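You operate a simulated robot arm through the tools that you are given. There is no shell and no other tool.

You run a simulated robot arm. Do the job below in one go: nothing can be reset, and whatever is moved stays where it is left.

## Task
Fit the tube as the white card says, then pull both nuts up to the mark.
Fine: the card names the tube and its two ports; use the red wrench and lay it back on the grey mat; leave the other ports as they are.

The check looks at the end state, three seconds after you hand in, the way a careful person would. Anything else that was tipped, shoved, dropped, spilled or broken makes it a failure.

## Robot
A 7-joint arm with a fingered hand, fixed in place. Base frame: the origin is at the foot of the arm, x ahead of it, y to its left, z up. Units: m, degrees, N and s.
Its first joint turns from -149.0 to 149.0 degrees. Payload 3.5 kg.
The TCP is the grasp point between the finger pads, 0.03 m short of the fingertips. In the tool frame z runs along the fingers and y along their closing line. Largest opening 0.104 m; the body of the gripper starts 0.035 m behind the TCP. The gripper is a hand of 4 fingers: y runs from the thumb to the fingers, the wrist lies at [-0.015, -0.11, -0.186] in the tool frame.
Orientation is that of the tool frame in the base frame, as a unit quaternion [x, y, z, w]. With the fingers straight down and the wrist toward the robot, the tool's x, y and z point along [0, 1, 0], [1, 0, 0] and [0, 0, -1] of the base frame.

## Interface
- The arm moves only by the tool send_rows. Its argument "increments" is a list of rows, each a list of 2 entries, a list of its own where there are three numbers: the shift along the tool's x, y, z in mm, then the turn, a rotation vector about the tool's x, y, z in degrees. In form: [[[x, y, z], [rx, ry, rz]], ...]. A call has 1 to 20 rows; each row shifts and turns the commanded pose from where the row before left it, along the tool's axes as they then stand. A row lasts 0.2 s, in which the tool goes at most 0.05 m and 8.6 degrees; a call with a longer step from one row to the next is refused whole. A pose out of reach is approached as far as the arm can. The call stops where the force on the tool passes 40 N (or 10 N more than at its start, if that is more) or the arm is blocked; 0.2 s more then pass. In this call time passes only in rows, and 0.2 s behind the last. The reply holds the time, the measured pose of the TCP, the force on the tool along the base axes, the opening and the grip force, in the units named above and with some noise, with the torque about the TCP (base axes, N m) and any sound that the robot's microphone picked up.
- Cameras (640 x 400 px; columns grow to the right, rows downward): "scene" is fixed at [0.4142, 0.5103, 1.3742]; the picture's right is [-0.94, -0.34, 0.00], its down [-0.33, 0.91, -0.25] and it looks along [0.09, -0.24, -0.97] (base axes); focal length 229 px, centre (320, 200). "wrist" rides on the gripper at [0.061, -0.092, -0.13] in the tool frame; the picture's right is [-0.81, 0.28, -0.52], its down [-0.53, -0.71, 0.46] and it looks along [-0.24, 0.64, 0.72] (tool axes); focal length 275 px, centre (320, 200). There is no depth. A picture from a camera that has moved, and an enlarged one, comes with that camera's place and axes in the base frame and with its lens. The place of the scene camera against the robot may be out by one fixed shift of up to 0.025 m in any direction.
- snapshot(camera): a new picture of that camera. It takes no simulated time.
- raise_lower(by): slides the trunk up (or, below 0, down) by that many m; the arm rides with it, the base frame stays. It gives what a move gives, with no picture.
- move_fingers(index, middle, ring, thumb_bend, thumb_turn): sets how far each is bent, from 0 (flat) to 100 (curled in); at 30 the hand is open as for a grip, at 70 the pads meet at the TCP. One left out holds its place. A second passes; each finger stops where it meets its share of the squeeze, and holds until it gets a number again. It is the only way to open and close the hand. It gives what a move gives, with no picture; readings hold the bend of each and the force on the fingers (four entries, about 0 where the hand has none), thumb and palm. thumb_turn goes from beside the hand (0) to across from the fingers (100), as for a grip.
- inspect(camera, box): a new picture of the part [left, top, right, bottom] of that camera's present view, enlarged. It takes no simulated time.
- hand_in(): hands the job in; it is judged then, once.

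Places have to be worked out from the pictures, the camera data and where the tool is seen. Open the gripper and draw the arm clear of the work before you hand the job in, unless the task says otherwise.

The tools are called after "Call:" as a command line: name --argument value ..., lists and objects as JSON in quotes. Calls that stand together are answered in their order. send_rows: Moves the arm, as the interface text tells. Its arguments: {"type":"object","properties":{"increments":{"type":"array"}},"required":["increments"]} The other tools are called the same way: raise_lower (by) slides the trunk up or down; move_fingers (index, middle, ring, thumb_bend, thumb_turn) moves the fingers one by one; snapshot (camera) takes a picture; inspect (camera, box) takes an enlarged picture of a part of a camera's view; hand_in () hands the job in.

At the start:

```text
clock: 0.0
tool_pos: [0.415, 0.3877, 1.0978]
tcp_rot: [0.707, 0.707, 0.0, 0.0]
contact_force: [-0.1, 0.2, 0.4]
torque: [-0.03, -0.02, 0.01]
grip_width: 0.1036
gripper_force: 0.2
shape: jaw
bend: [30.0, 30.0, 30.0, 30.0, 98.0]
finger forces: [0.0, 0.1, 0.0, 0.0, 0.0, 0.1]
trunk travel left (down, up): [-0.475, 0.235]
```

scene: 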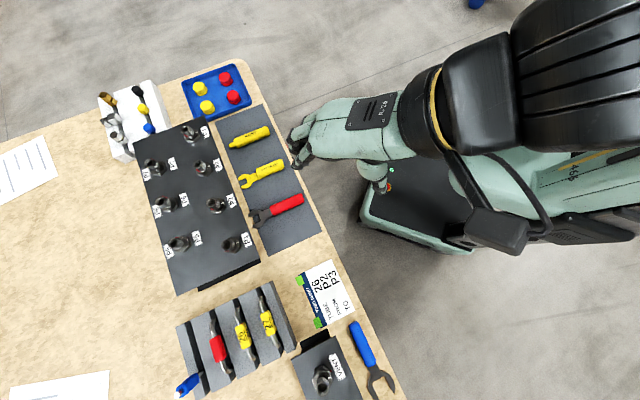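
wrist: 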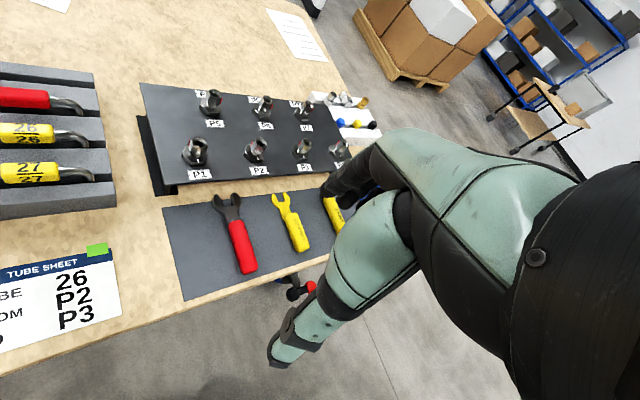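

The card seems to read tube 26, from P2 to P3. I'll look closer at the card, the tubes, the ports and the wrenches before moving.

Call:
inspect --camera "scene" --box '[280, 240, 400, 340]'

Call:
inspect --camera "scene" --box '[130, 100, 270, 290]'

Call:
inspect --camera "scene" --box '[165, 270, 305, 400]'

Call:
inspect --camera "wrist" --box '[130, 70, 370, 220]'

Call:
inspect --camera "wrist" --box '[0, 50, 160, 220]'

Call:
inspect --camera "wrist" --box '[160, 160, 380, 300]'

Call:
inspect --camera "scene" --box '[80, 60, 340, 250]'

Call:
inspect --camera "scene" --box '[280, 320, 400, 400]'

```text
4.00 times, centred on (340, 290) of scene
camera zoom: at [0.4142, 0.5103, 1.3742], right [-0.94, -0.34, 0.0], down [-0.33, 0.91, -0.25], along [0.09, -0.24, -0.97], focal length 917 px, centre (240, -160)
```

zoom: 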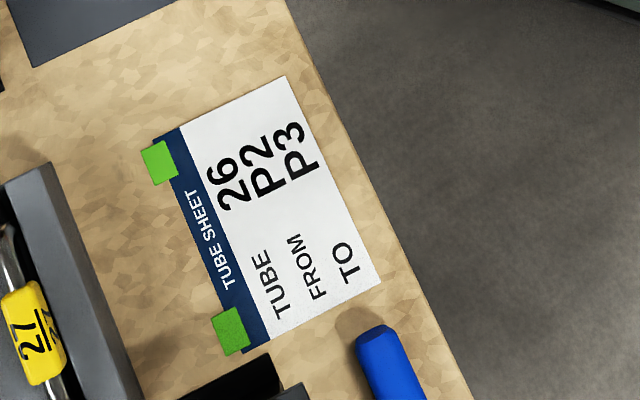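

```text
2.11 times, centred on (200, 195) of scene
camera zoom: at [0.4142, 0.5103, 1.3742], right [-0.94, -0.34, 0.0], down [-0.33, 0.91, -0.25], along [0.09, -0.24, -0.97], focal length 483 px, centre (573, 210)
```

zoom: 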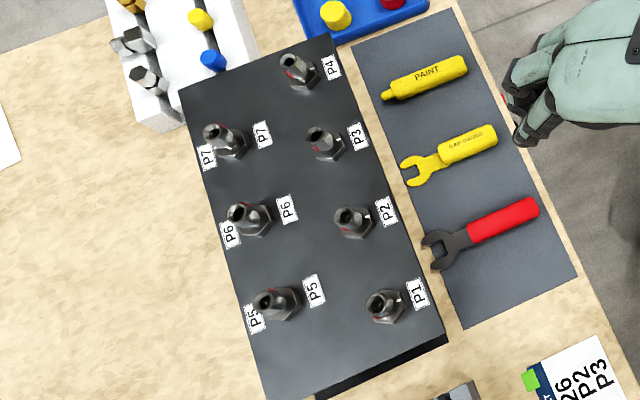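

```text
3.08 times, centred on (235, 335) of scene
camera zoom: at [0.4142, 0.5103, 1.3742], right [-0.94, -0.34, 0.0], down [-0.33, 0.91, -0.25], along [0.09, -0.24, -0.97], focal length 706 px, centre (582, -215)
```

zoom: 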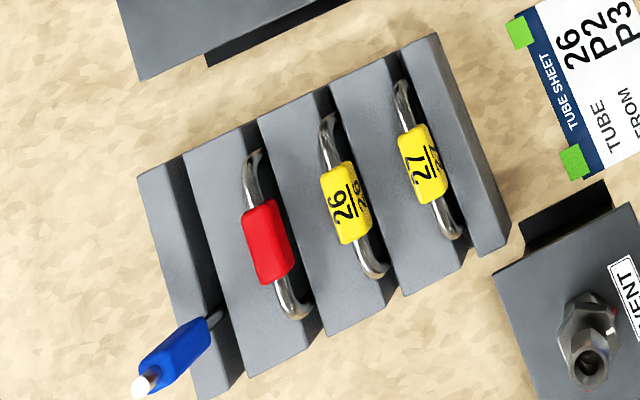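

```text
2.67 times, centred on (250, 145) of wrist
camera zoom: at [0.3238, 0.4472, 1.2281], right [0.28, -0.81, 0.52], down [-0.71, -0.53, -0.46], along [0.64, -0.24, -0.72], focal length 734 px, centre (507, 347)
```

zoom: 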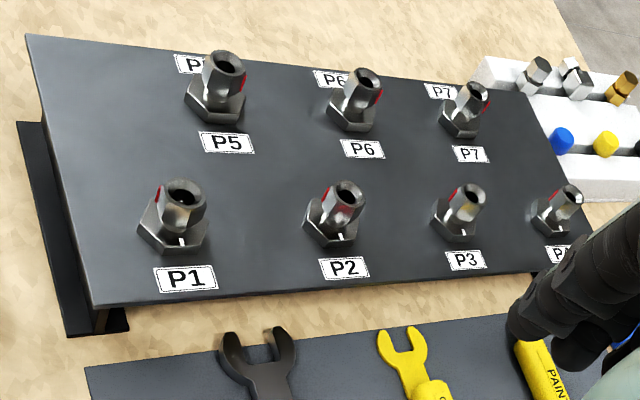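

```text
2.35 times, centred on (80, 135) of wrist
camera zoom: at [0.3238, 0.4472, 1.2281], right [0.28, -0.81, 0.52], down [-0.71, -0.53, -0.46], along [0.64, -0.24, -0.72], focal length 648 px, centre (885, 353)
```

zoom: 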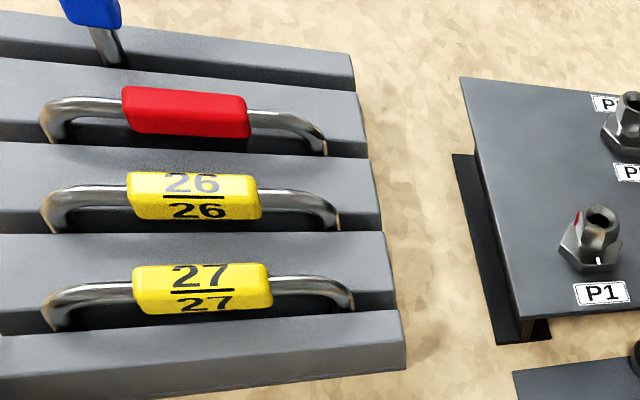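

```text
2.86 times, centred on (270, 230) of wrist
camera zoom: at [0.3238, 0.4472, 1.2281], right [0.28, -0.81, 0.52], down [-0.71, -0.53, -0.46], along [0.64, -0.24, -0.72], focal length 786 px, centre (463, 114)
```

zoom: 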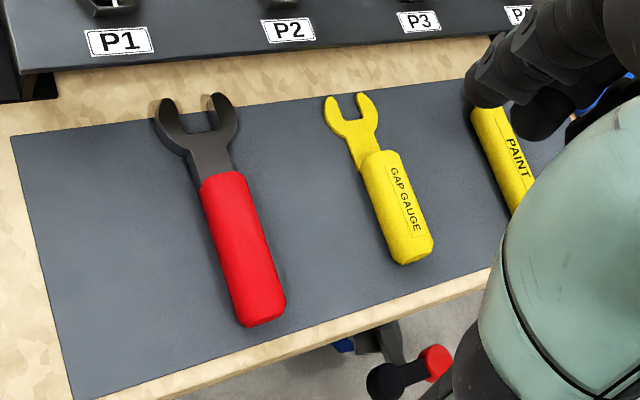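

```text
2.11 times, centred on (210, 155) of scene
camera zoom: at [0.4142, 0.5103, 1.3742], right [-0.94, -0.34, 0.0], down [-0.33, 0.91, -0.25], along [0.09, -0.24, -0.97], focal length 483 px, centre (552, 295)
```

zoom: 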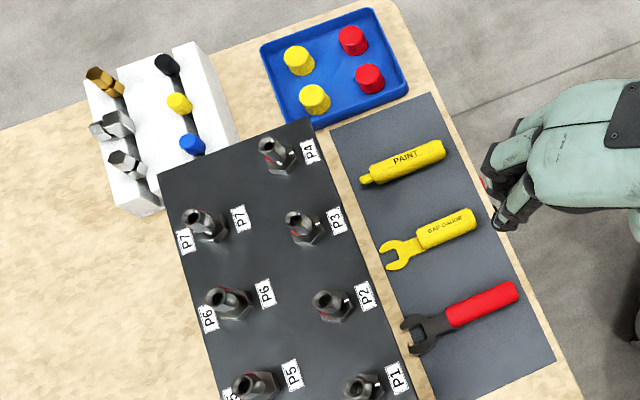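

```text
5.00 times, centred on (340, 360) of scene
camera zoom: at [0.4142, 0.5103, 1.3742], right [-0.94, -0.34, 0.0], down [-0.33, 0.91, -0.25], along [0.09, -0.24, -0.97], focal length 1147 px, centre (220, -600)
```

zoom: 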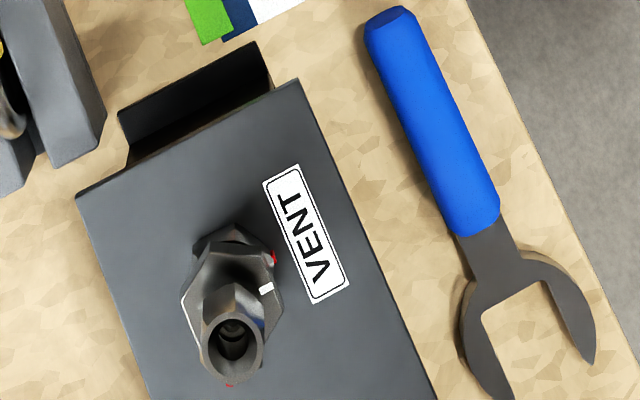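

The card says tube 26 from P2 to P3, and the ports carry nuts with red marks and white base marks. My rough estimate from the wrist camera puts P2 near (0.71, 0.47), P3 near (0.80, 0.38) and tube 26 near (0.51, 0.72), with rows running along the 45° diagonal. I'll yaw the hand 45° in place to match and look again.

Call:
send_rows --increments '[[[0, 0, 0], [0, 0, -7.5]], [[0, 0, 0], [0, 0, -7.5]], [[0, 0, 0], [0, 0, -7.5]], [[0, 0, 0], [0, 0, -7.5]], [[0, 0, 0], [0, 0, -7.5]], [[0, 0, 0], [0, 0, -7.5]]]'

Call:
snapshot --camera "wrist"

Call:
snapshot --camera "scene"

```text
clock: 1.4
tool_pos: [0.4129, 0.3875, 1.0976]
tcp_rot: [0.383, 0.924, -0.001, -0.001]
contact_force: [0.6, -0.5, -0.7]
torque: [0.03, -0.01, 0.0]
grip_width: 0.104
gripper_force: 0.1
shape: jaw
bend: [30.0, 30.0, 30.0, 30.0, 98.0]
finger forces: [0.0, 0.0, 0.1, 0.1, 0.0, 0.0]
trunk travel left (down, up): [-0.475, 0.235]
```

```text
taken
camera wrist: at [0.3071, 0.3644, 1.2282], right [0.77, -0.38, 0.52], down [-0.13, -0.88, -0.46], along [0.63, 0.28, -0.72], focal length 275 px, centre (320, 200)
```

wrist: 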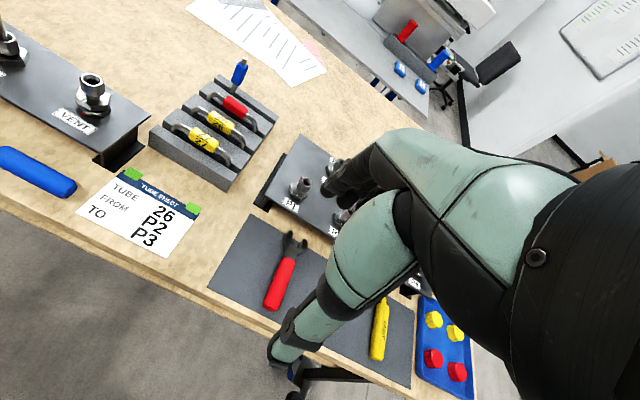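

```text
taken
```

scene: 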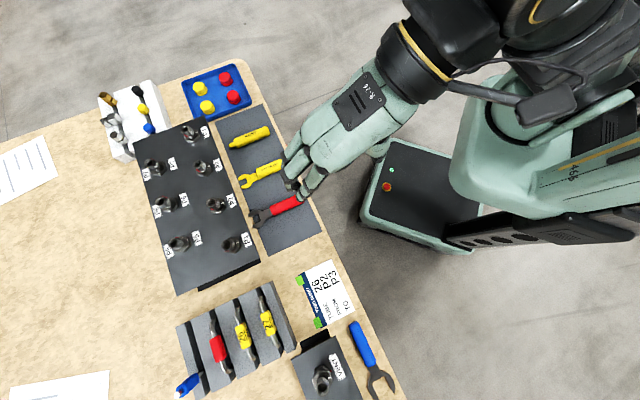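

The yaw matches as expected. I'll move over toward the far side of the port board so P2 and P3 fall in the unobstructed left half of the wrist view.

Call:
send_rows --increments '[[[-38.7, 20.9, 8.3], [0, 0, 0]], [[-38.7, 20.9, 8.3], [0, 0, 0]], [[-38.7, 20.9, 8.3], [0, 0, 0]], [[-38.7, 20.9, 8.3], [0, 0, 0]], [[-38.7, 20.9, 8.3], [0, 0, 0]], [[-38.7, 20.9, 8.3], [0, 0, 0]], [[-38.7, 20.9, 8.3], [0, 0, 0]], [[-38.7, 20.9, 8.3], [0, 0, 0]], [[-38.7, 20.9, 8.3], [0, 0, 0]]]'

Call:
snapshot --camera "wrist"

Call:
inspect --camera "wrist" --box '[20, 100, 340, 300]'

```text
clock: 3.4
tool_pos: [0.7955, 0.2771, 1.0229]
tcp_rot: [0.382, 0.924, 0.0, 0.0]
contact_force: [-0.3, 0.1, 0.0]
torque: [-0.02, -0.01, -0.01]
grip_width: 0.1039
gripper_force: 0.0
shape: jaw
bend: [30.0, 30.0, 30.0, 30.0, 98.0]
finger forces: [0.0, 0.0, 0.1, 0.0, 0.0, 0.0]
trunk travel left (down, up): [-0.475, 0.235]
```

```text
taken
camera wrist: at [0.6885, 0.2534, 1.1547], right [0.77, -0.38, 0.52], down [-0.13, -0.88, -0.46], along [0.63, 0.28, -0.72], focal length 275 px, centre (320, 200)
```

wrist: 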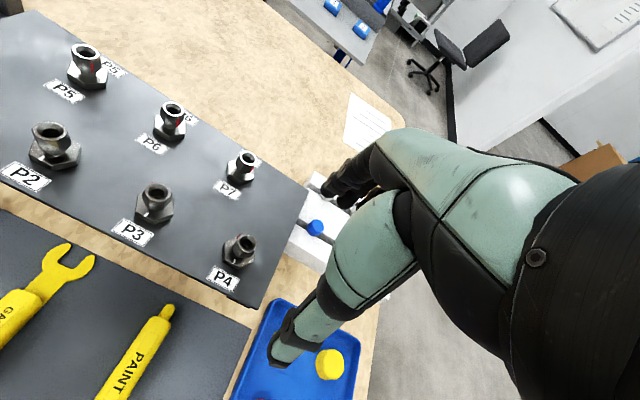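

```text
2.00 times, centred on (180, 200) of wrist
camera zoom: at [0.6885, 0.2534, 1.1547], right [0.77, -0.38, 0.52], down [-0.13, -0.88, -0.46], along [0.63, 0.28, -0.72], focal length 551 px, centre (600, 200)
```

zoom: 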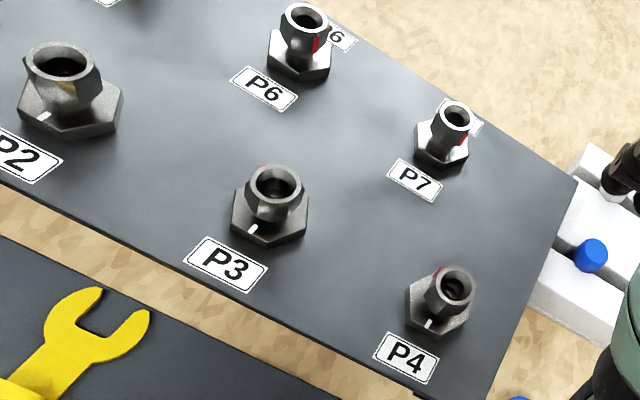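

The triangulation puts the nut tops at z≈0.88, with P2 near (0.667, 0.471) and P3 near (0.738, 0.399). I'll zoom in from the overhead camera to read the red and white marks.

Call:
inspect --camera "scene" --box '[200, 190, 240, 215]'

Call:
inspect --camera "scene" --box '[190, 155, 230, 180]'

Call:
inspect --camera "wrist" --box '[120, 165, 200, 255]'

Call:
inspect --camera "wrist" --box '[0, 105, 100, 205]'

Call:
inspect --camera "scene" --box '[310, 360, 350, 400]'

Call:
inspect --camera "scene" --box '[215, 290, 285, 370]'

Call:
inspect --camera "scene" --box '[240, 180, 320, 240]'

```text
16.00 times, centred on (220, 202) of scene
camera zoom: at [0.4142, 0.5103, 1.3742], right [-0.94, -0.34, 0.0], down [-0.33, 0.91, -0.25], along [0.09, -0.24, -0.97], focal length 3669 px, centre (1920, 160)
```

zoom: 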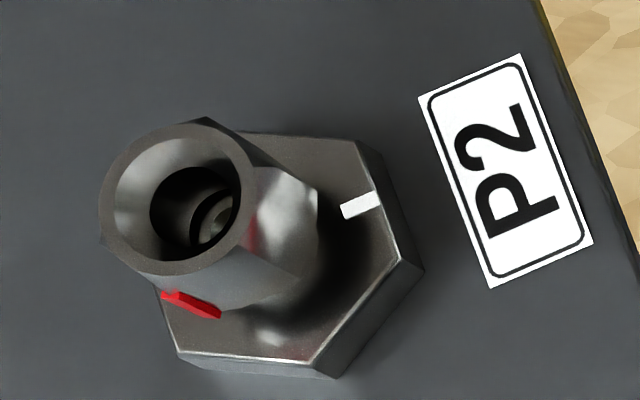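

```text
16.00 times, centred on (210, 168) of scene
camera zoom: at [0.4142, 0.5103, 1.3742], right [-0.94, -0.34, 0.0], down [-0.33, 0.91, -0.25], along [0.09, -0.24, -0.97], focal length 3669 px, centre (2080, 720)
```

zoom: 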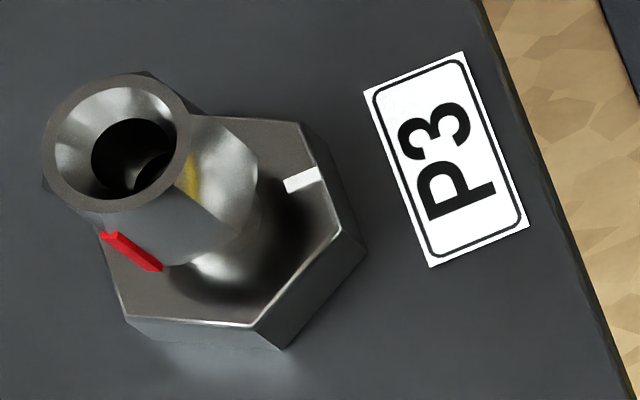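

```text
4.44 times, centred on (160, 210) of wrist
camera zoom: at [0.6885, 0.2534, 1.1547], right [0.77, -0.38, 0.52], down [-0.13, -0.88, -0.46], along [0.63, 0.28, -0.72], focal length 1224 px, centre (1031, 156)
```

zoom: 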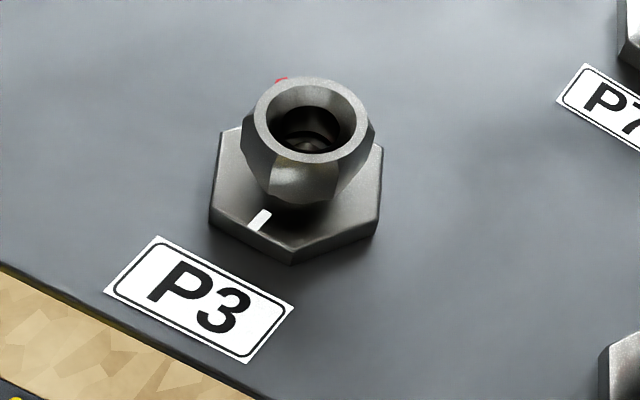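

```text
4.00 times, centred on (50, 155) of wrist
camera zoom: at [0.6885, 0.2534, 1.1547], right [0.77, -0.38, 0.52], down [-0.13, -0.88, -0.46], along [0.63, 0.28, -0.72], focal length 1101 px, centre (1400, 380)
```

zoom: 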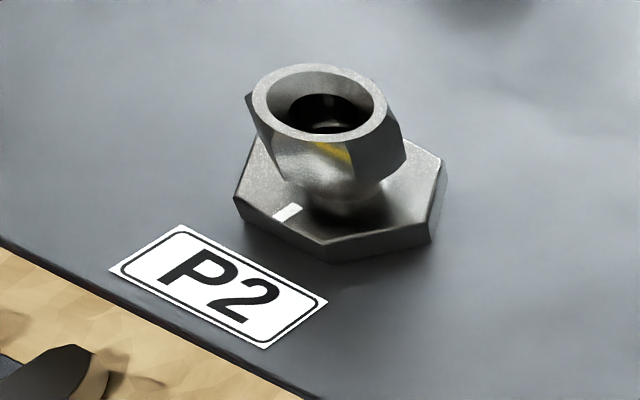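

```text
10.00 times, centred on (330, 380) of scene
camera zoom: at [0.4142, 0.5103, 1.3742], right [-0.94, -0.34, 0.0], down [-0.33, 0.91, -0.25], along [0.09, -0.24, -0.97], focal length 2293 px, centre (220, -1600)
```

zoom: 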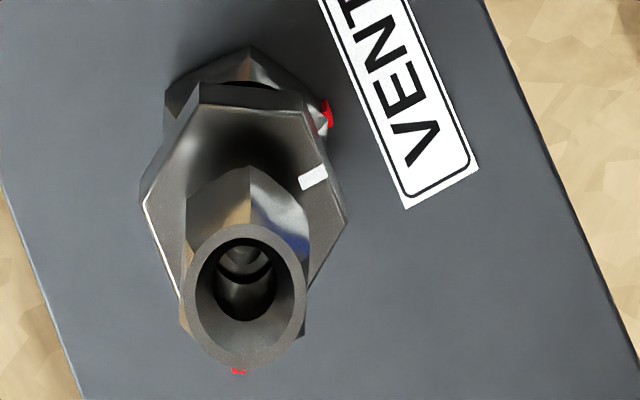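

```text
5.00 times, centred on (250, 330) of scene
camera zoom: at [0.4142, 0.5103, 1.3742], right [-0.94, -0.34, 0.0], down [-0.33, 0.91, -0.25], along [0.09, -0.24, -0.97], focal length 1147 px, centre (670, -450)
```

zoom: 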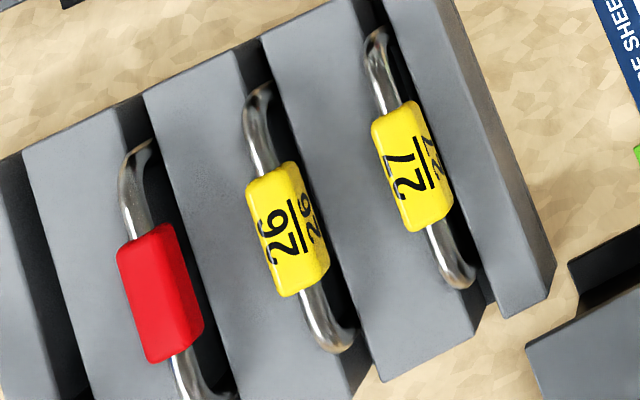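

```text
6.67 times, centred on (280, 210) of scene
camera zoom: at [0.4142, 0.5103, 1.3742], right [-0.94, -0.34, 0.0], down [-0.33, 0.91, -0.25], along [0.09, -0.24, -0.97], focal length 1529 px, centre (587, 133)
```

zoom: 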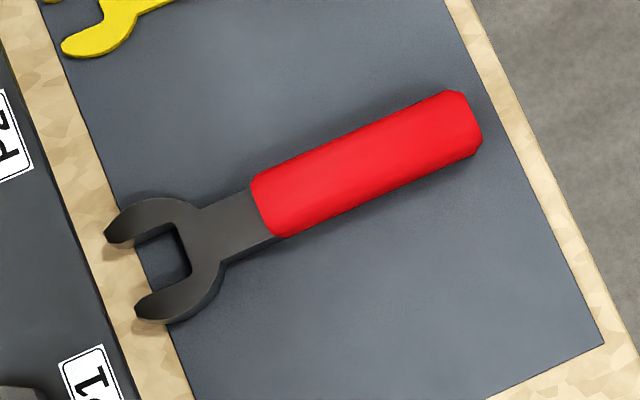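

The red tab on each nut sits about 210–220° clockwise short of the white tick, as seen from above, so each nut needs several wrench strokes. Next I'll view the tube rack closely from the same orientation.

Call:
send_rows --increments '[[[47.8, 2.6, -3.4], [0, 0, 0]], [[47.8, 2.6, -3.4], [0, 0, 0]], [[47.8, 2.6, -3.4], [0, 0, 0]], [[47.8, 2.6, -3.4], [0, 0, 0]], [[47.8, 2.6, -3.4], [0, 0, 0]], [[47.8, 2.6, -3.4], [0, 0, 0]], [[47.8, 2.6, -3.4], [0, 0, 0]], [[47.8, 2.6, -3.4], [0, 0, 0]]]'

Call:
snapshot --camera "wrist"

Call:
inspect --camera "wrist" --box '[0, 60, 320, 260]'

```text
clock: 5.2
tool_pos: [0.536, 0.5583, 1.0548]
tcp_rot: [0.383, 0.924, 0.0, 0.0]
contact_force: [-0.5, -0.5, -0.1]
torque: [0.02, -0.02, -0.01]
grip_width: 0.1037
gripper_force: 0.0
shape: jaw
bend: [30.0, 30.0, 30.0, 30.0, 98.0]
finger forces: [0.0, 0.0, 0.0, 0.0, 0.1, 0.0]
trunk travel left (down, up): [-0.475, 0.235]
```

```text
taken
camera wrist: at [0.4298, 0.5368, 1.1844], right [0.77, -0.38, 0.52], down [-0.13, -0.88, -0.46], along [0.63, 0.28, -0.72], focal length 275 px, centre (320, 200)
```

wrist: 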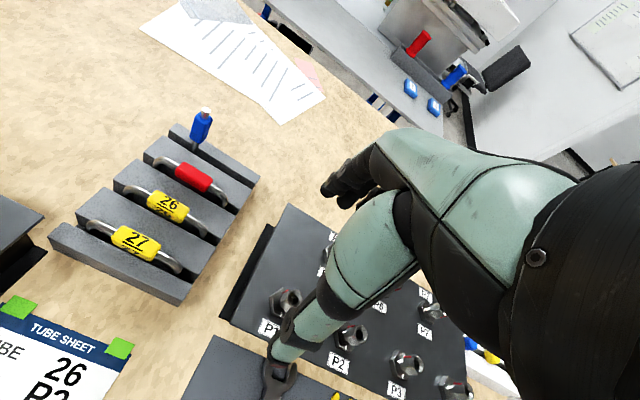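

```text
2.00 times, centred on (160, 160) of wrist
camera zoom: at [0.4298, 0.5368, 1.1844], right [0.77, -0.38, 0.52], down [-0.13, -0.88, -0.46], along [0.63, 0.28, -0.72], focal length 551 px, centre (640, 280)
```

zoom: 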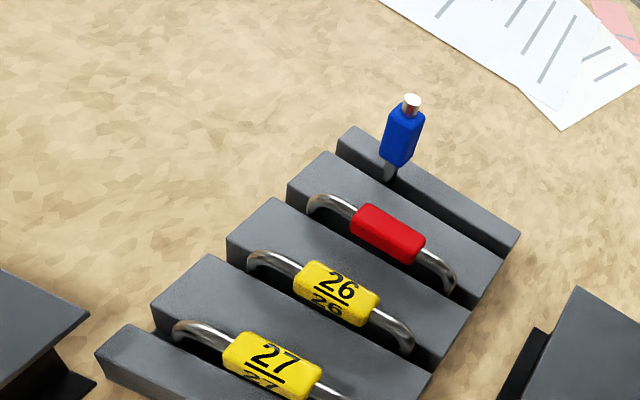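

Tube 26's label centre comes out near (0.502, 0.706, 0.825), with legs about 0.101 m apart, which matches the P2–P3 spacing. I'll move above it, staying high, to see it up close.

Call:
send_rows --increments '[[[42.8, 25.8, 0], [0, 0, 0]], [[42.8, 25.8, 0], [0, 0, 0]], [[42.7, 25.8, 0], [0, 0, 0]], [[0, 0, 40], [0, 0, 0]], [[0, 0, 40], [0, 0, 0]]]'

Call:
snapshot --camera "wrist"

Call:
snapshot --camera "scene"

```text
clock: 6.4
tool_pos: [0.5029, 0.703, 0.9704]
tcp_rot: [0.383, 0.924, 0.001, 0.0]
contact_force: [-0.2, 0.8, 0.9]
torque: [0.0, 0.03, 0.01]
grip_width: 0.1035
gripper_force: 0.0
shape: jaw
bend: [30.0, 30.0, 30.0, 30.0, 98.0]
finger forces: [0.1, 0.0, 0.0, 0.1, 0.0, 0.1]
trunk travel left (down, up): [-0.475, 0.235]
```

```text
taken
camera wrist: at [0.3962, 0.6805, 1.1009], right [0.77, -0.38, 0.52], down [-0.13, -0.88, -0.46], along [0.63, 0.28, -0.72], focal length 275 px, centre (320, 200)
```

wrist: 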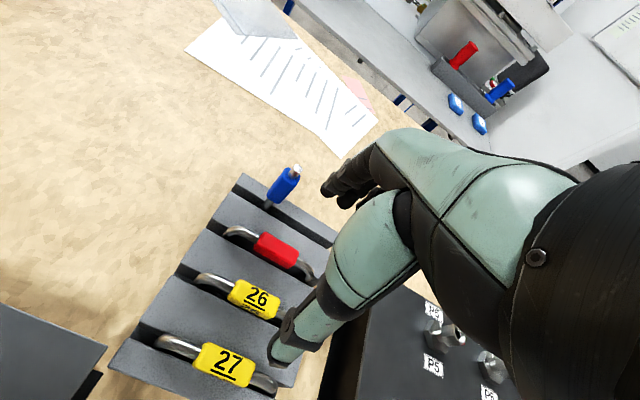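

```text
taken
```

scene: 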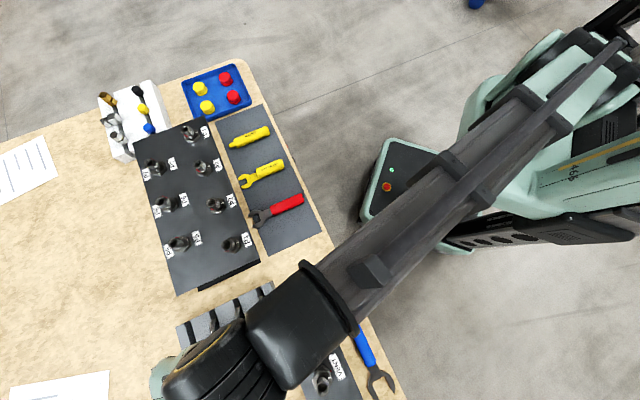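

The hand is above the rack and the label sits slightly robot-side of my first estimate, so I'll zoom in for a better fix.

Call:
inspect --camera "wrist" --box '[140, 180, 350, 400]'

Call:
inspect --camera "wrist" --box '[180, 250, 320, 340]'

```text
1.82 times, centred on (245, 290) of wrist
camera zoom: at [0.3962, 0.6805, 1.1009], right [0.77, -0.38, 0.52], down [-0.13, -0.88, -0.46], along [0.63, 0.28, -0.72], focal length 500 px, centre (456, 36)
```

zoom: 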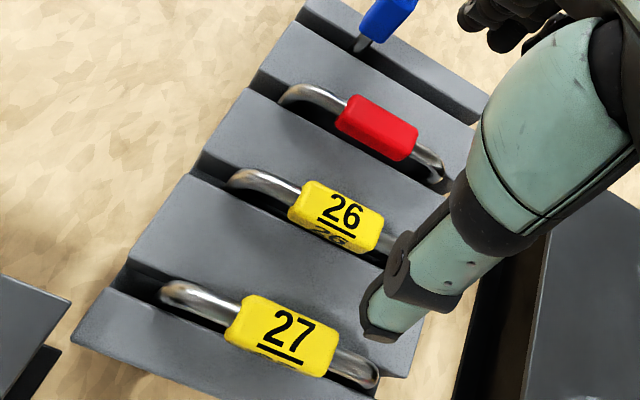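

```text
4.44 times, centred on (250, 295) of wrist
camera zoom: at [0.3962, 0.6805, 1.1009], right [0.77, -0.38, 0.52], down [-0.13, -0.88, -0.46], along [0.63, 0.28, -0.72], focal length 1224 px, centre (631, -222)
```

zoom: 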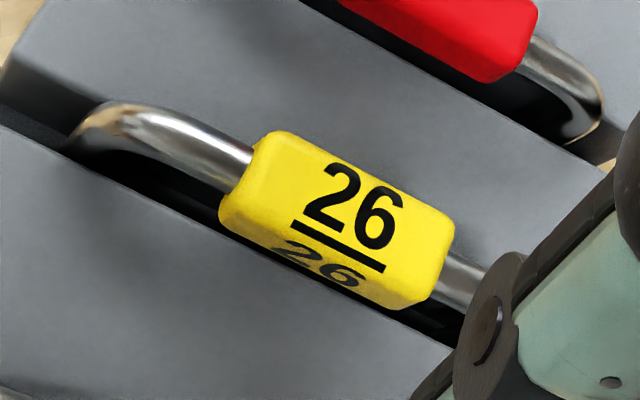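

I judge the label top at z≈0.844, the ridge tops at ≈0.816 and the neighbouring tubes 55 mm away. I'll half-close the hand to about 45 mm so it fits between the neighbours, then come down part way.

Call:
move_fingers --index 52 --middle 52 --ring 52 --thumb_bend 52

Call:
send_rows --increments '[[[-3, -7.6, 20], [0, 0, 0]], [[0, 0, 30], [0, 0, 0]], [[0, 0, 30], [0, 0, 0]]]'

Call:
snapshot --camera "wrist"

Call:
inspect --camera "wrist" --box '[200, 200, 400, 380]'

Call:
inspect --camera "scene" --box '[140, 260, 300, 400]'

```text
clock: 7.4
tool_pos: [0.503, 0.703, 0.9709]
tcp_rot: [0.383, 0.924, -0.001, 0.0]
contact_force: [0.3, -0.2, -0.4]
torque: [-0.01, 0.0, 0.03]
grip_width: 0.0476
gripper_force: 0.1
shape: fingers
bend: [52.0, 52.0, 52.0, 52.0, 98.0]
finger forces: [0.0, 0.0, 0.1, 0.0, 0.0, 0.0]
trunk travel left (down, up): [-0.475, 0.235]
```

```text
clock: 8.2
tool_pos: [0.4996, 0.6943, 0.8904]
tcp_rot: [0.383, 0.924, 0.0, 0.001]
contact_force: [0.0, -0.3, -1.0]
torque: [0.0, -0.02, 0.0]
grip_width: 0.0472
gripper_force: 0.0
shape: fingers
bend: [52.0, 52.0, 52.0, 52.0, 98.0]
finger forces: [0.0, 0.1, 0.0, 0.0, 0.0, 0.1]
trunk travel left (down, up): [-0.475, 0.235]
```

```text
taken
camera wrist: at [0.3925, 0.6731, 1.0215], right [0.77, -0.38, 0.52], down [-0.13, -0.88, -0.46], along [0.63, 0.28, -0.72], focal length 275 px, centre (320, 200)
```

wrist: 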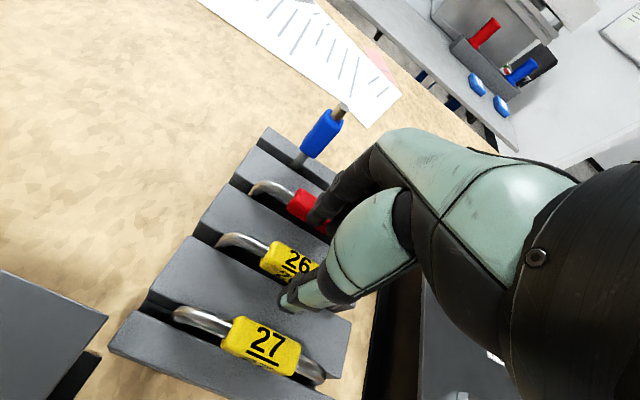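

```text
2.22 times, centred on (300, 290) of wrist
camera zoom: at [0.3925, 0.6731, 1.0215], right [0.77, -0.38, 0.52], down [-0.13, -0.88, -0.46], along [0.63, 0.28, -0.72], focal length 612 px, centre (364, 0)
```

zoom: 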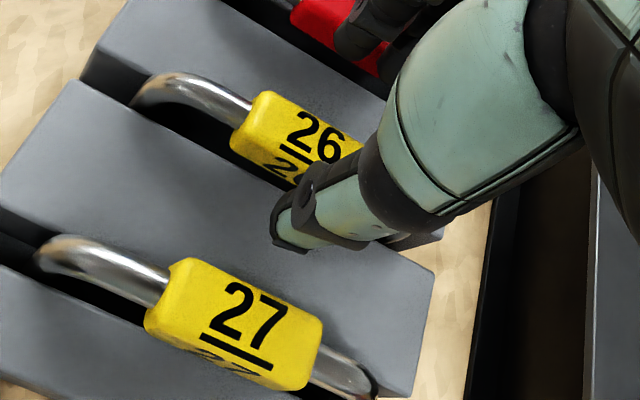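

```text
2.86 times, centred on (220, 330) of scene
camera zoom: at [0.4142, 0.5103, 1.3742], right [-0.94, -0.34, 0.0], down [-0.33, 0.91, -0.25], along [0.09, -0.24, -0.97], focal length 655 px, centre (606, -171)
```

zoom: 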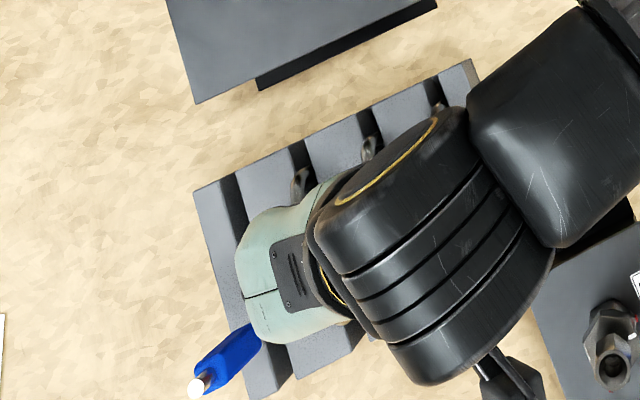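

The fingers straddle tube 26's block and everything looks centred within a couple of millimetres. I'll come down another 30 mm slowly and check again.

Call:
send_rows --increments '[[[0, 1, 10], [0, 0, 0]], [[0, 0, 10], [0, 0, 0]], [[0, 0, 10], [0, 0, 0]]]'

Call:
snapshot --camera "wrist"

Call:
inspect --camera "wrist" --box '[230, 160, 390, 300]'

```text
clock: 9.1
tool_pos: [0.5, 0.6965, 0.8696]
tcp_rot: [0.382, 0.924, 0.008, 0.002]
contact_force: [-1.2, -3.8, 25.3]
torque: [0.46, -0.96, -0.12]
grip_width: 0.0475
gripper_force: 12.4
shape: fingers
bend: [52.0, 52.0, 52.0, 52.0, 98.0]
finger forces: [0.1, 24.8, 0.0, 0.1, 0.1, 0.1]
trunk travel left (down, up): [-0.475, 0.235]
stopped in row 3: the force on the tool passed its limit at 43 N (the readings are from after the stop); the commanded pose is now the measured one
```

```text
taken
camera wrist: at [0.3912, 0.6732, 0.9992], right [0.76, -0.38, 0.52], down [-0.12, -0.87, -0.47], along [0.64, 0.29, -0.71], focal length 275 px, centre (320, 200)
```

wrist: 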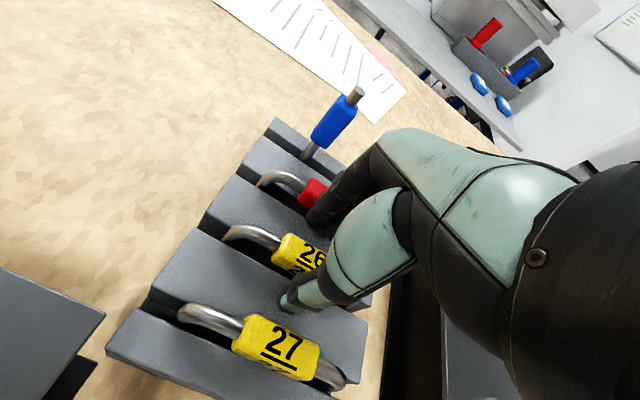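

```text
2.86 times, centred on (310, 230) of wrist
camera zoom: at [0.3912, 0.6732, 0.9992], right [0.76, -0.38, 0.52], down [-0.12, -0.87, -0.47], along [0.64, 0.29, -0.71], focal length 786 px, centre (349, 114)
```

zoom: 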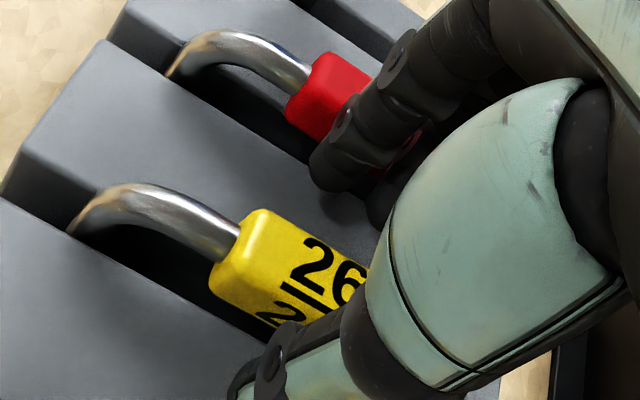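

The middle finger met something, probably the red tube's block, so the fingers stand out further than I allowed. I'll back straight up and check that nothing shifted.

Call:
send_rows --increments '[[[0, 0, -10], [0, 0, 0]], [[0, 0, -10], [0, 0, 0]], [[0, 0, -10], [0, 0, 0]]]'

Call:
snapshot --camera "wrist"

Call:
inspect --camera "wrist" --box '[180, 100, 400, 340]'

```text
clock: 9.8
tool_pos: [0.4974, 0.6983, 0.8953]
tcp_rot: [0.382, 0.924, 0.005, 0.002]
contact_force: [0.0, 0.0, 0.2]
torque: [0.01, -0.02, 0.01]
grip_width: 0.0474
gripper_force: 0.1
shape: fingers
bend: [52.0, 52.0, 52.0, 52.0, 98.0]
finger forces: [0.0, 0.1, 0.0, 0.0, 0.1, 0.0]
trunk travel left (down, up): [-0.475, 0.235]
```

```text
taken
camera wrist: at [0.3908, 0.6749, 1.0247], right [0.76, -0.38, 0.52], down [-0.12, -0.88, -0.46], along [0.63, 0.29, -0.72], focal length 275 px, centre (320, 200)
```

wrist: 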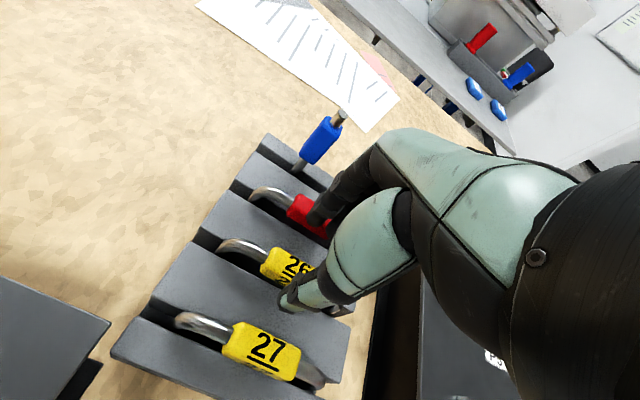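

```text
1.67 times, centred on (290, 220) of wrist
camera zoom: at [0.3908, 0.6749, 1.0247], right [0.76, -0.38, 0.52], down [-0.12, -0.88, -0.46], along [0.63, 0.29, -0.72], focal length 459 px, centre (370, 167)
```

zoom: 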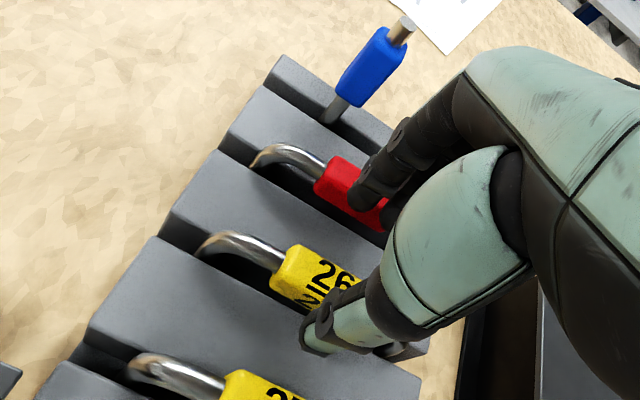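

The red tube looks undisturbed. The torque reading puts the contact 44 mm out, on the red block's edge, so I'll close the fingers more, to about 35 mm, and correct the small tilt.

Call:
move_fingers --index 58 --middle 58 --ring 58 --thumb_bend 54

Call:
send_rows --increments '[[[0, 0, 0], [0.5, 0, 0]], [[0, 0, 0], [0, 0, 0]]]'

Call:
snapshot --camera "wrist"

Call:
inspect --camera "wrist" --box '[200, 160, 400, 340]'

```text
clock: 10.8
tool_pos: [0.4988, 0.6978, 0.8954]
tcp_rot: [0.383, 0.924, 0.005, 0.002]
contact_force: [-0.6, 0.5, -0.1]
torque: [-0.02, 0.02, 0.0]
grip_width: 0.0382
gripper_force: 0.2
shape: fingers
bend: [57.0, 57.0, 57.0, 54.0, 98.0]
finger forces: [0.0, 0.0, 0.1, 0.1, 0.0, 0.1]
trunk travel left (down, up): [-0.475, 0.235]
```

```text
clock: 11.4
tool_pos: [0.4988, 0.698, 0.8949]
tcp_rot: [0.383, 0.924, 0.001, 0.0]
contact_force: [-0.1, 0.4, -0.3]
torque: [0.0, 0.0, 0.0]
grip_width: 0.0384
gripper_force: 0.1
shape: fingers
bend: [57.0, 57.0, 57.0, 54.0, 98.0]
finger forces: [0.0, 0.1, 0.0, 0.0, 0.0, 0.0]
trunk travel left (down, up): [-0.475, 0.235]
```

```text
taken
camera wrist: at [0.3919, 0.6759, 1.0254], right [0.77, -0.38, 0.52], down [-0.13, -0.88, -0.46], along [0.63, 0.28, -0.72], focal length 275 px, centre (320, 200)
```

wrist: 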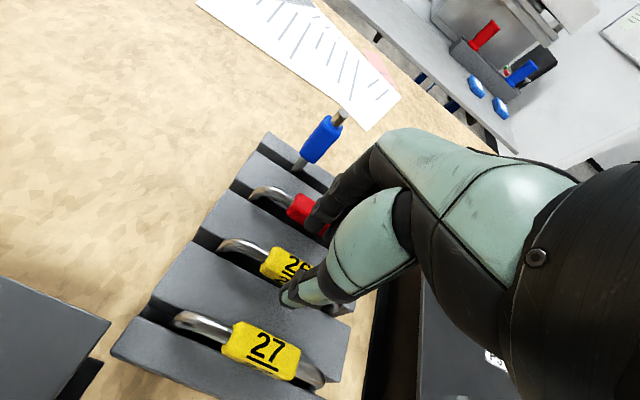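

```text
2.22 times, centred on (300, 250) of wrist
camera zoom: at [0.3919, 0.6759, 1.0254], right [0.77, -0.38, 0.52], down [-0.13, -0.88, -0.46], along [0.63, 0.28, -0.72], focal length 612 px, centre (364, 89)
```

zoom: 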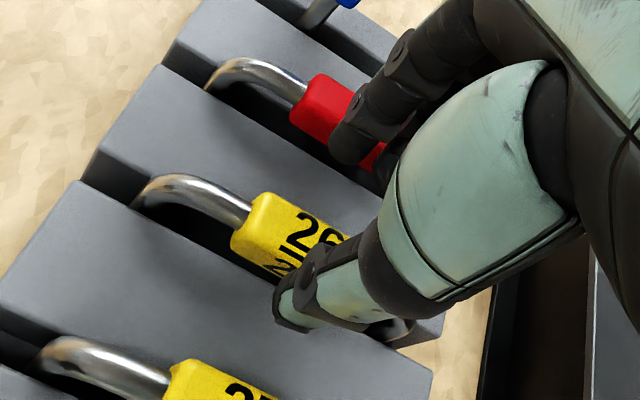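

The tilt is gone and the opening is 38 mm, with the block near its centre. I'll shift 3.5 mm outward and come down toward TCP z≈0.855 in small steps.

Call:
send_rows --increments '[[[0, 3.5, 0], [0, 0, 0]], [[0, 0, 8], [0, 0, 0]], [[0, 0, 8], [0, 0, 0]], [[0, 0, 6], [0, 0, 0]]]'

Call:
inspect --camera "wrist" --box '[200, 140, 400, 320]'

```text
clock: 12.4
tool_pos: [0.5023, 0.6993, 0.8728]
tcp_rot: [0.383, 0.924, 0.002, 0.001]
contact_force: [0.4, 0.2, 0.4]
torque: [0.02, 0.03, -0.03]
grip_width: 0.0382
gripper_force: 0.0
shape: fingers
bend: [57.0, 57.0, 57.0, 54.0, 98.0]
finger forces: [0.0, 0.0, 0.0, 0.1, 0.0, 0.1]
trunk travel left (down, up): [-0.475, 0.235]
```

```text
2.22 times, centred on (300, 230) of wrist
camera zoom: at [0.3952, 0.6775, 1.0036], right [0.77, -0.38, 0.52], down [-0.13, -0.88, -0.46], along [0.63, 0.29, -0.72], focal length 612 px, centre (364, 133)
```

zoom: 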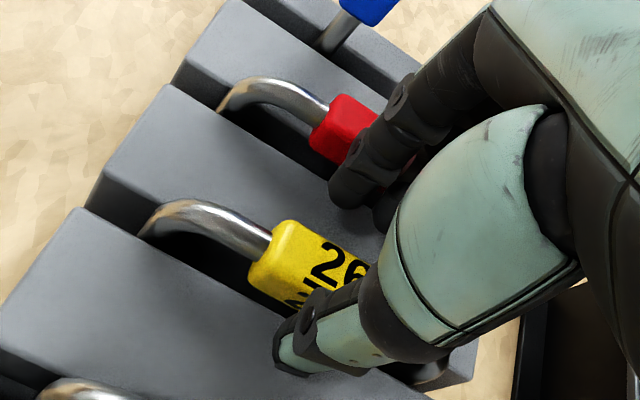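

No contact yet, and the block lies between the thumb and fingers. I'll continue down.

Call:
send_rows --increments '[[[0, 0, 5], [0, 0, 0]], [[0, 0, 5], [0, 0, 0]], [[0, 0, 4], [0, 0, 0]], [[0, 0, 3], [0, 0, 0]]]'

Call:
inspect --camera "wrist" --box '[200, 120, 400, 300]'

```text
clock: 13.2
tool_pos: [0.5012, 0.7, 0.8704]
tcp_rot: [0.382, 0.924, 0.008, 0.002]
contact_force: [-1.3, -1.4, 23.2]
torque: [0.37, -0.76, -0.03]
grip_width: 0.0382
gripper_force: 11.7
shape: fingers
bend: [57.0, 58.0, 57.0, 54.0, 98.0]
finger forces: [0.0, 23.0, 0.0, 0.0, 0.0, 0.0]
trunk travel left (down, up): [-0.475, 0.235]
stopped in row 3: the force on the tool passed its limit at 43 N (the readings are from after the stop); the commanded pose is now the measured one
```

```text
2.22 times, centred on (300, 210) of wrist
camera zoom: at [0.3937, 0.6758, 0.9996], right [0.76, -0.38, 0.52], down [-0.12, -0.87, -0.47], along [0.64, 0.29, -0.71], focal length 612 px, centre (364, 178)
```

zoom: 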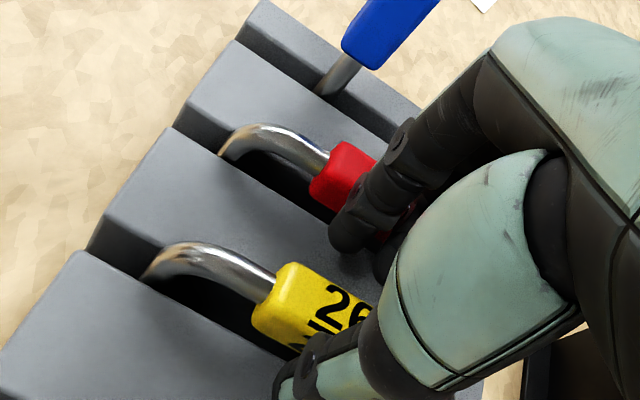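

The contact point moved inward with the finger and the height was the same, so the middle fingertip is landing on a surface. I'll look closely at where it touches.

Call:
inspect --camera "wrist" --box '[280, 150, 350, 240]'

Call:
inspect --camera "scene" --box '[170, 280, 290, 390]'

```text
4.44 times, centred on (315, 195) of wrist
camera zoom: at [0.3937, 0.6758, 0.9996], right [0.76, -0.38, 0.52], down [-0.12, -0.87, -0.47], along [0.64, 0.29, -0.71], focal length 1224 px, centre (342, 222)
```

zoom: 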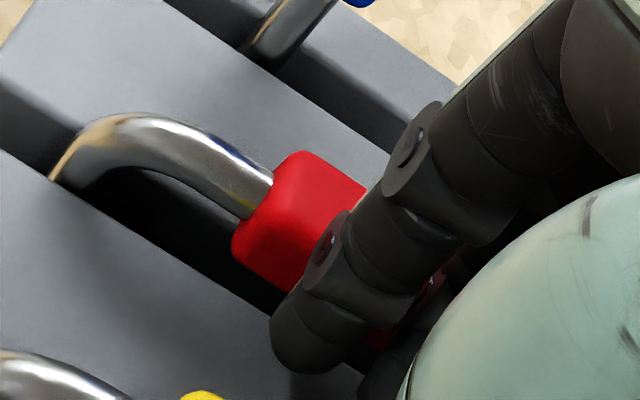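

```text
3.64 times, centred on (230, 335) of scene
camera zoom: at [0.4142, 0.5103, 1.3742], right [-0.94, -0.34, 0.0], down [-0.33, 0.91, -0.25], along [0.09, -0.24, -0.97], focal length 834 px, centre (647, -291)
```

zoom: 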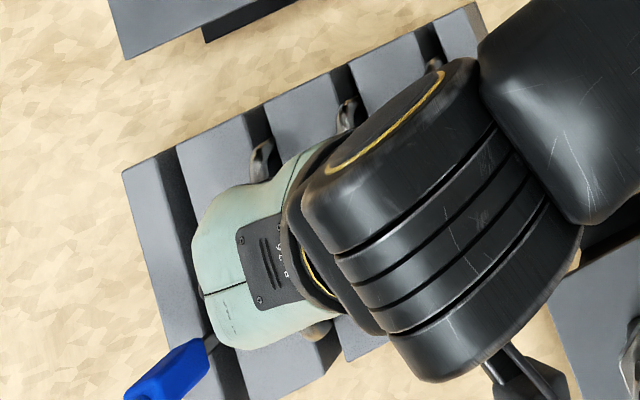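

The middle finger and thumb seem to reach about 50 mm below the TCP at this bend, so the middle finger is resting on the ridge top. Curling further should raise the tips, so I'll lift a little, remove the tilt, close to about 26 mm and try lower.

Call:
send_rows --increments '[[[0, 0, -6], [0, 0, 0]], [[0, 0, 0], [0.6, 0, 0]]]'

Call:
move_fingers --index 60 --middle 60 --ring 60 --thumb_bend 58

Call:
inspect --camera "wrist" --box '[200, 120, 400, 300]'

```text
clock: 13.8
tool_pos: [0.5011, 0.6995, 0.8718]
tcp_rot: [0.382, 0.924, 0.0, -0.001]
contact_force: [-0.3, -0.6, 5.8]
torque: [0.06, -0.2, -0.04]
grip_width: 0.0381
gripper_force: 2.3
shape: fingers
bend: [57.0, 57.0, 57.0, 54.0, 98.0]
finger forces: [0.0, 5.4, 0.0, 0.0, 0.1, 0.1]
trunk travel left (down, up): [-0.475, 0.235]
```

```text
clock: 14.8
tool_pos: [0.501, 0.7006, 0.872]
tcp_rot: [0.382, 0.924, 0.001, 0.0]
contact_force: [-0.3, -1.3, 0.2]
torque: [0.01, -0.06, -0.01]
grip_width: 0.0302
gripper_force: 0.3
shape: fingers
bend: [60.0, 60.0, 60.0, 57.0, 98.0]
finger forces: [0.0, 1.2, 0.1, 0.0, 0.0, 0.0]
trunk travel left (down, up): [-0.475, 0.235]
```

```text
2.22 times, centred on (300, 210) of wrist
camera zoom: at [0.3951, 0.678, 1.0029], right [0.77, -0.38, 0.52], down [-0.13, -0.88, -0.46], along [0.63, 0.29, -0.72], focal length 612 px, centre (364, 178)
```

zoom: 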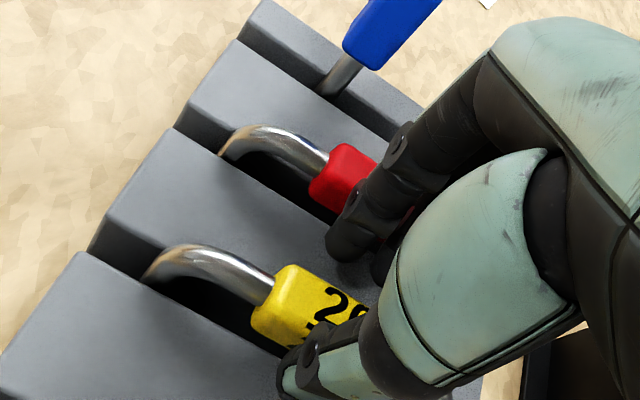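

The finger force fell to about 1 N as it curled, so the tips do rise. I'll curl slightly more and lower gently a few millimetres.

Call:
move_fingers --index 62 --middle 62 --ring 62

Call:
send_rows --increments '[[[0, 0, 2], [0, 0, 0]], [[0, 0, 2], [0, 0, 0]]]'

```text
clock: 15.8
tool_pos: [0.5015, 0.7005, 0.8721]
tcp_rot: [0.382, 0.924, 0.001, 0.0]
contact_force: [-0.4, -0.4, -0.6]
torque: [-0.01, 0.02, 0.0]
grip_width: 0.0281
gripper_force: 0.2
shape: fingers
bend: [62.0, 62.0, 62.0, 57.0, 98.0]
finger forces: [0.1, 0.0, 0.1, 0.0, 0.1, 0.0]
trunk travel left (down, up): [-0.475, 0.235]
```

```text
clock: 16.4
tool_pos: [0.5023, 0.7018, 0.8686]
tcp_rot: [0.382, 0.924, 0.0, -0.001]
contact_force: [0.5, 0.1, -0.1]
torque: [0.01, 0.0, 0.02]
grip_width: 0.0283
gripper_force: 0.0
shape: fingers
bend: [62.0, 62.0, 62.0, 57.0, 98.0]
finger forces: [0.1, 0.0, 0.0, 0.0, 0.0, 0.0]
trunk travel left (down, up): [-0.475, 0.235]
```

There is no contact at 0.868. I'll go down a few millimetres more, then check.

Call:
send_rows --increments '[[[0, 0, 2], [0, 0, 0]], [[0, 0, 2], [0, 0, 0]], [[0, 0, 1.5], [0, 0, 0]]]'

Call:
inspect --camera "wrist" --box '[200, 120, 400, 300]'

```text
clock: 17.1
tool_pos: [0.501, 0.6999, 0.8632]
tcp_rot: [0.381, 0.924, 0.0, -0.001]
contact_force: [-1.0, -0.5, 0.7]
torque: [0.01, -0.03, -0.01]
grip_width: 0.028
gripper_force: 0.7
shape: fingers
bend: [62.0, 62.0, 62.0, 57.0, 98.0]
finger forces: [0.0, 1.0, 0.0, 0.0, 0.0, 0.1]
trunk travel left (down, up): [-0.475, 0.235]
```

```text
2.22 times, centred on (300, 210) of wrist
camera zoom: at [0.3946, 0.6779, 0.9943], right [0.77, -0.38, 0.52], down [-0.13, -0.88, -0.46], along [0.63, 0.29, -0.72], focal length 612 px, centre (364, 178)
```

zoom: 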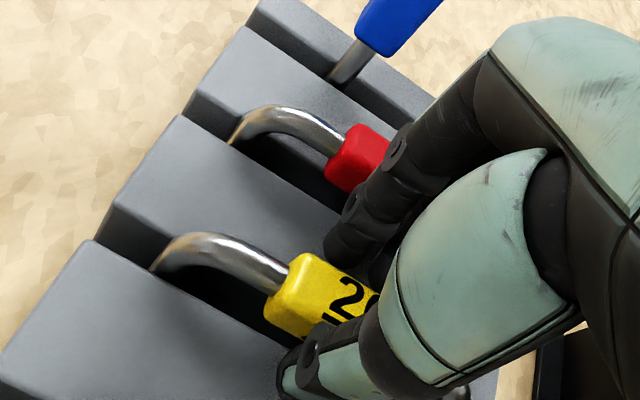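

The middle fingertip is just touching the ridge at TCP z 0.863, and the block is between the pads. I'll close to grip it.

Call:
move_fingers --index 74 --middle 74 --ring 74 --thumb_bend 74

Call:
snapshot --camera "wrist"

Call:
inspect --camera "wrist" --box '[200, 120, 400, 300]'

```text
clock: 18.1
tool_pos: [0.5018, 0.6993, 0.8631]
tcp_rot: [0.382, 0.924, 0.0, -0.001]
contact_force: [-2.8, -1.5, -0.6]
torque: [-0.08, 0.21, 0.17]
grip_width: 0.0141
gripper_force: 13.1
shape: fingers
bend: [73.0, 73.0, 73.0, 61.0, 97.0]
finger forces: [4.6, 4.4, 2.8, 0.1, 14.4, 0.1]
trunk travel left (down, up): [-0.475, 0.235]
```

```text
taken
camera wrist: at [0.3945, 0.678, 0.9942], right [0.77, -0.38, 0.52], down [-0.13, -0.88, -0.46], along [0.63, 0.29, -0.72], focal length 275 px, centre (320, 200)
```

wrist: 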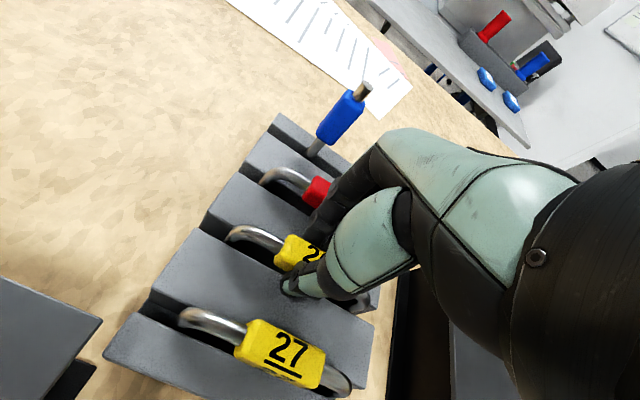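

```text
2.22 times, centred on (300, 210) of wrist
camera zoom: at [0.3945, 0.678, 0.9942], right [0.77, -0.38, 0.52], down [-0.13, -0.88, -0.46], along [0.63, 0.29, -0.72], focal length 612 px, centre (364, 178)
```

zoom: 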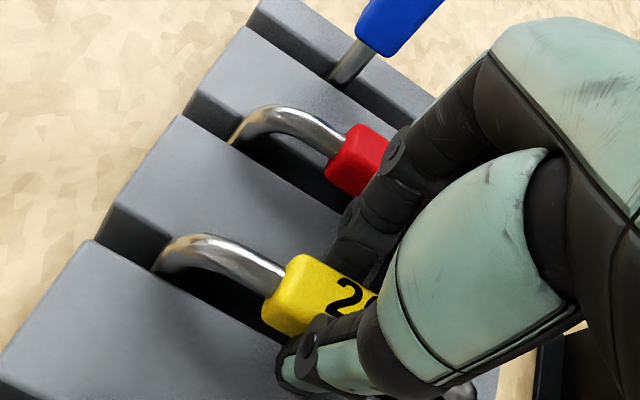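

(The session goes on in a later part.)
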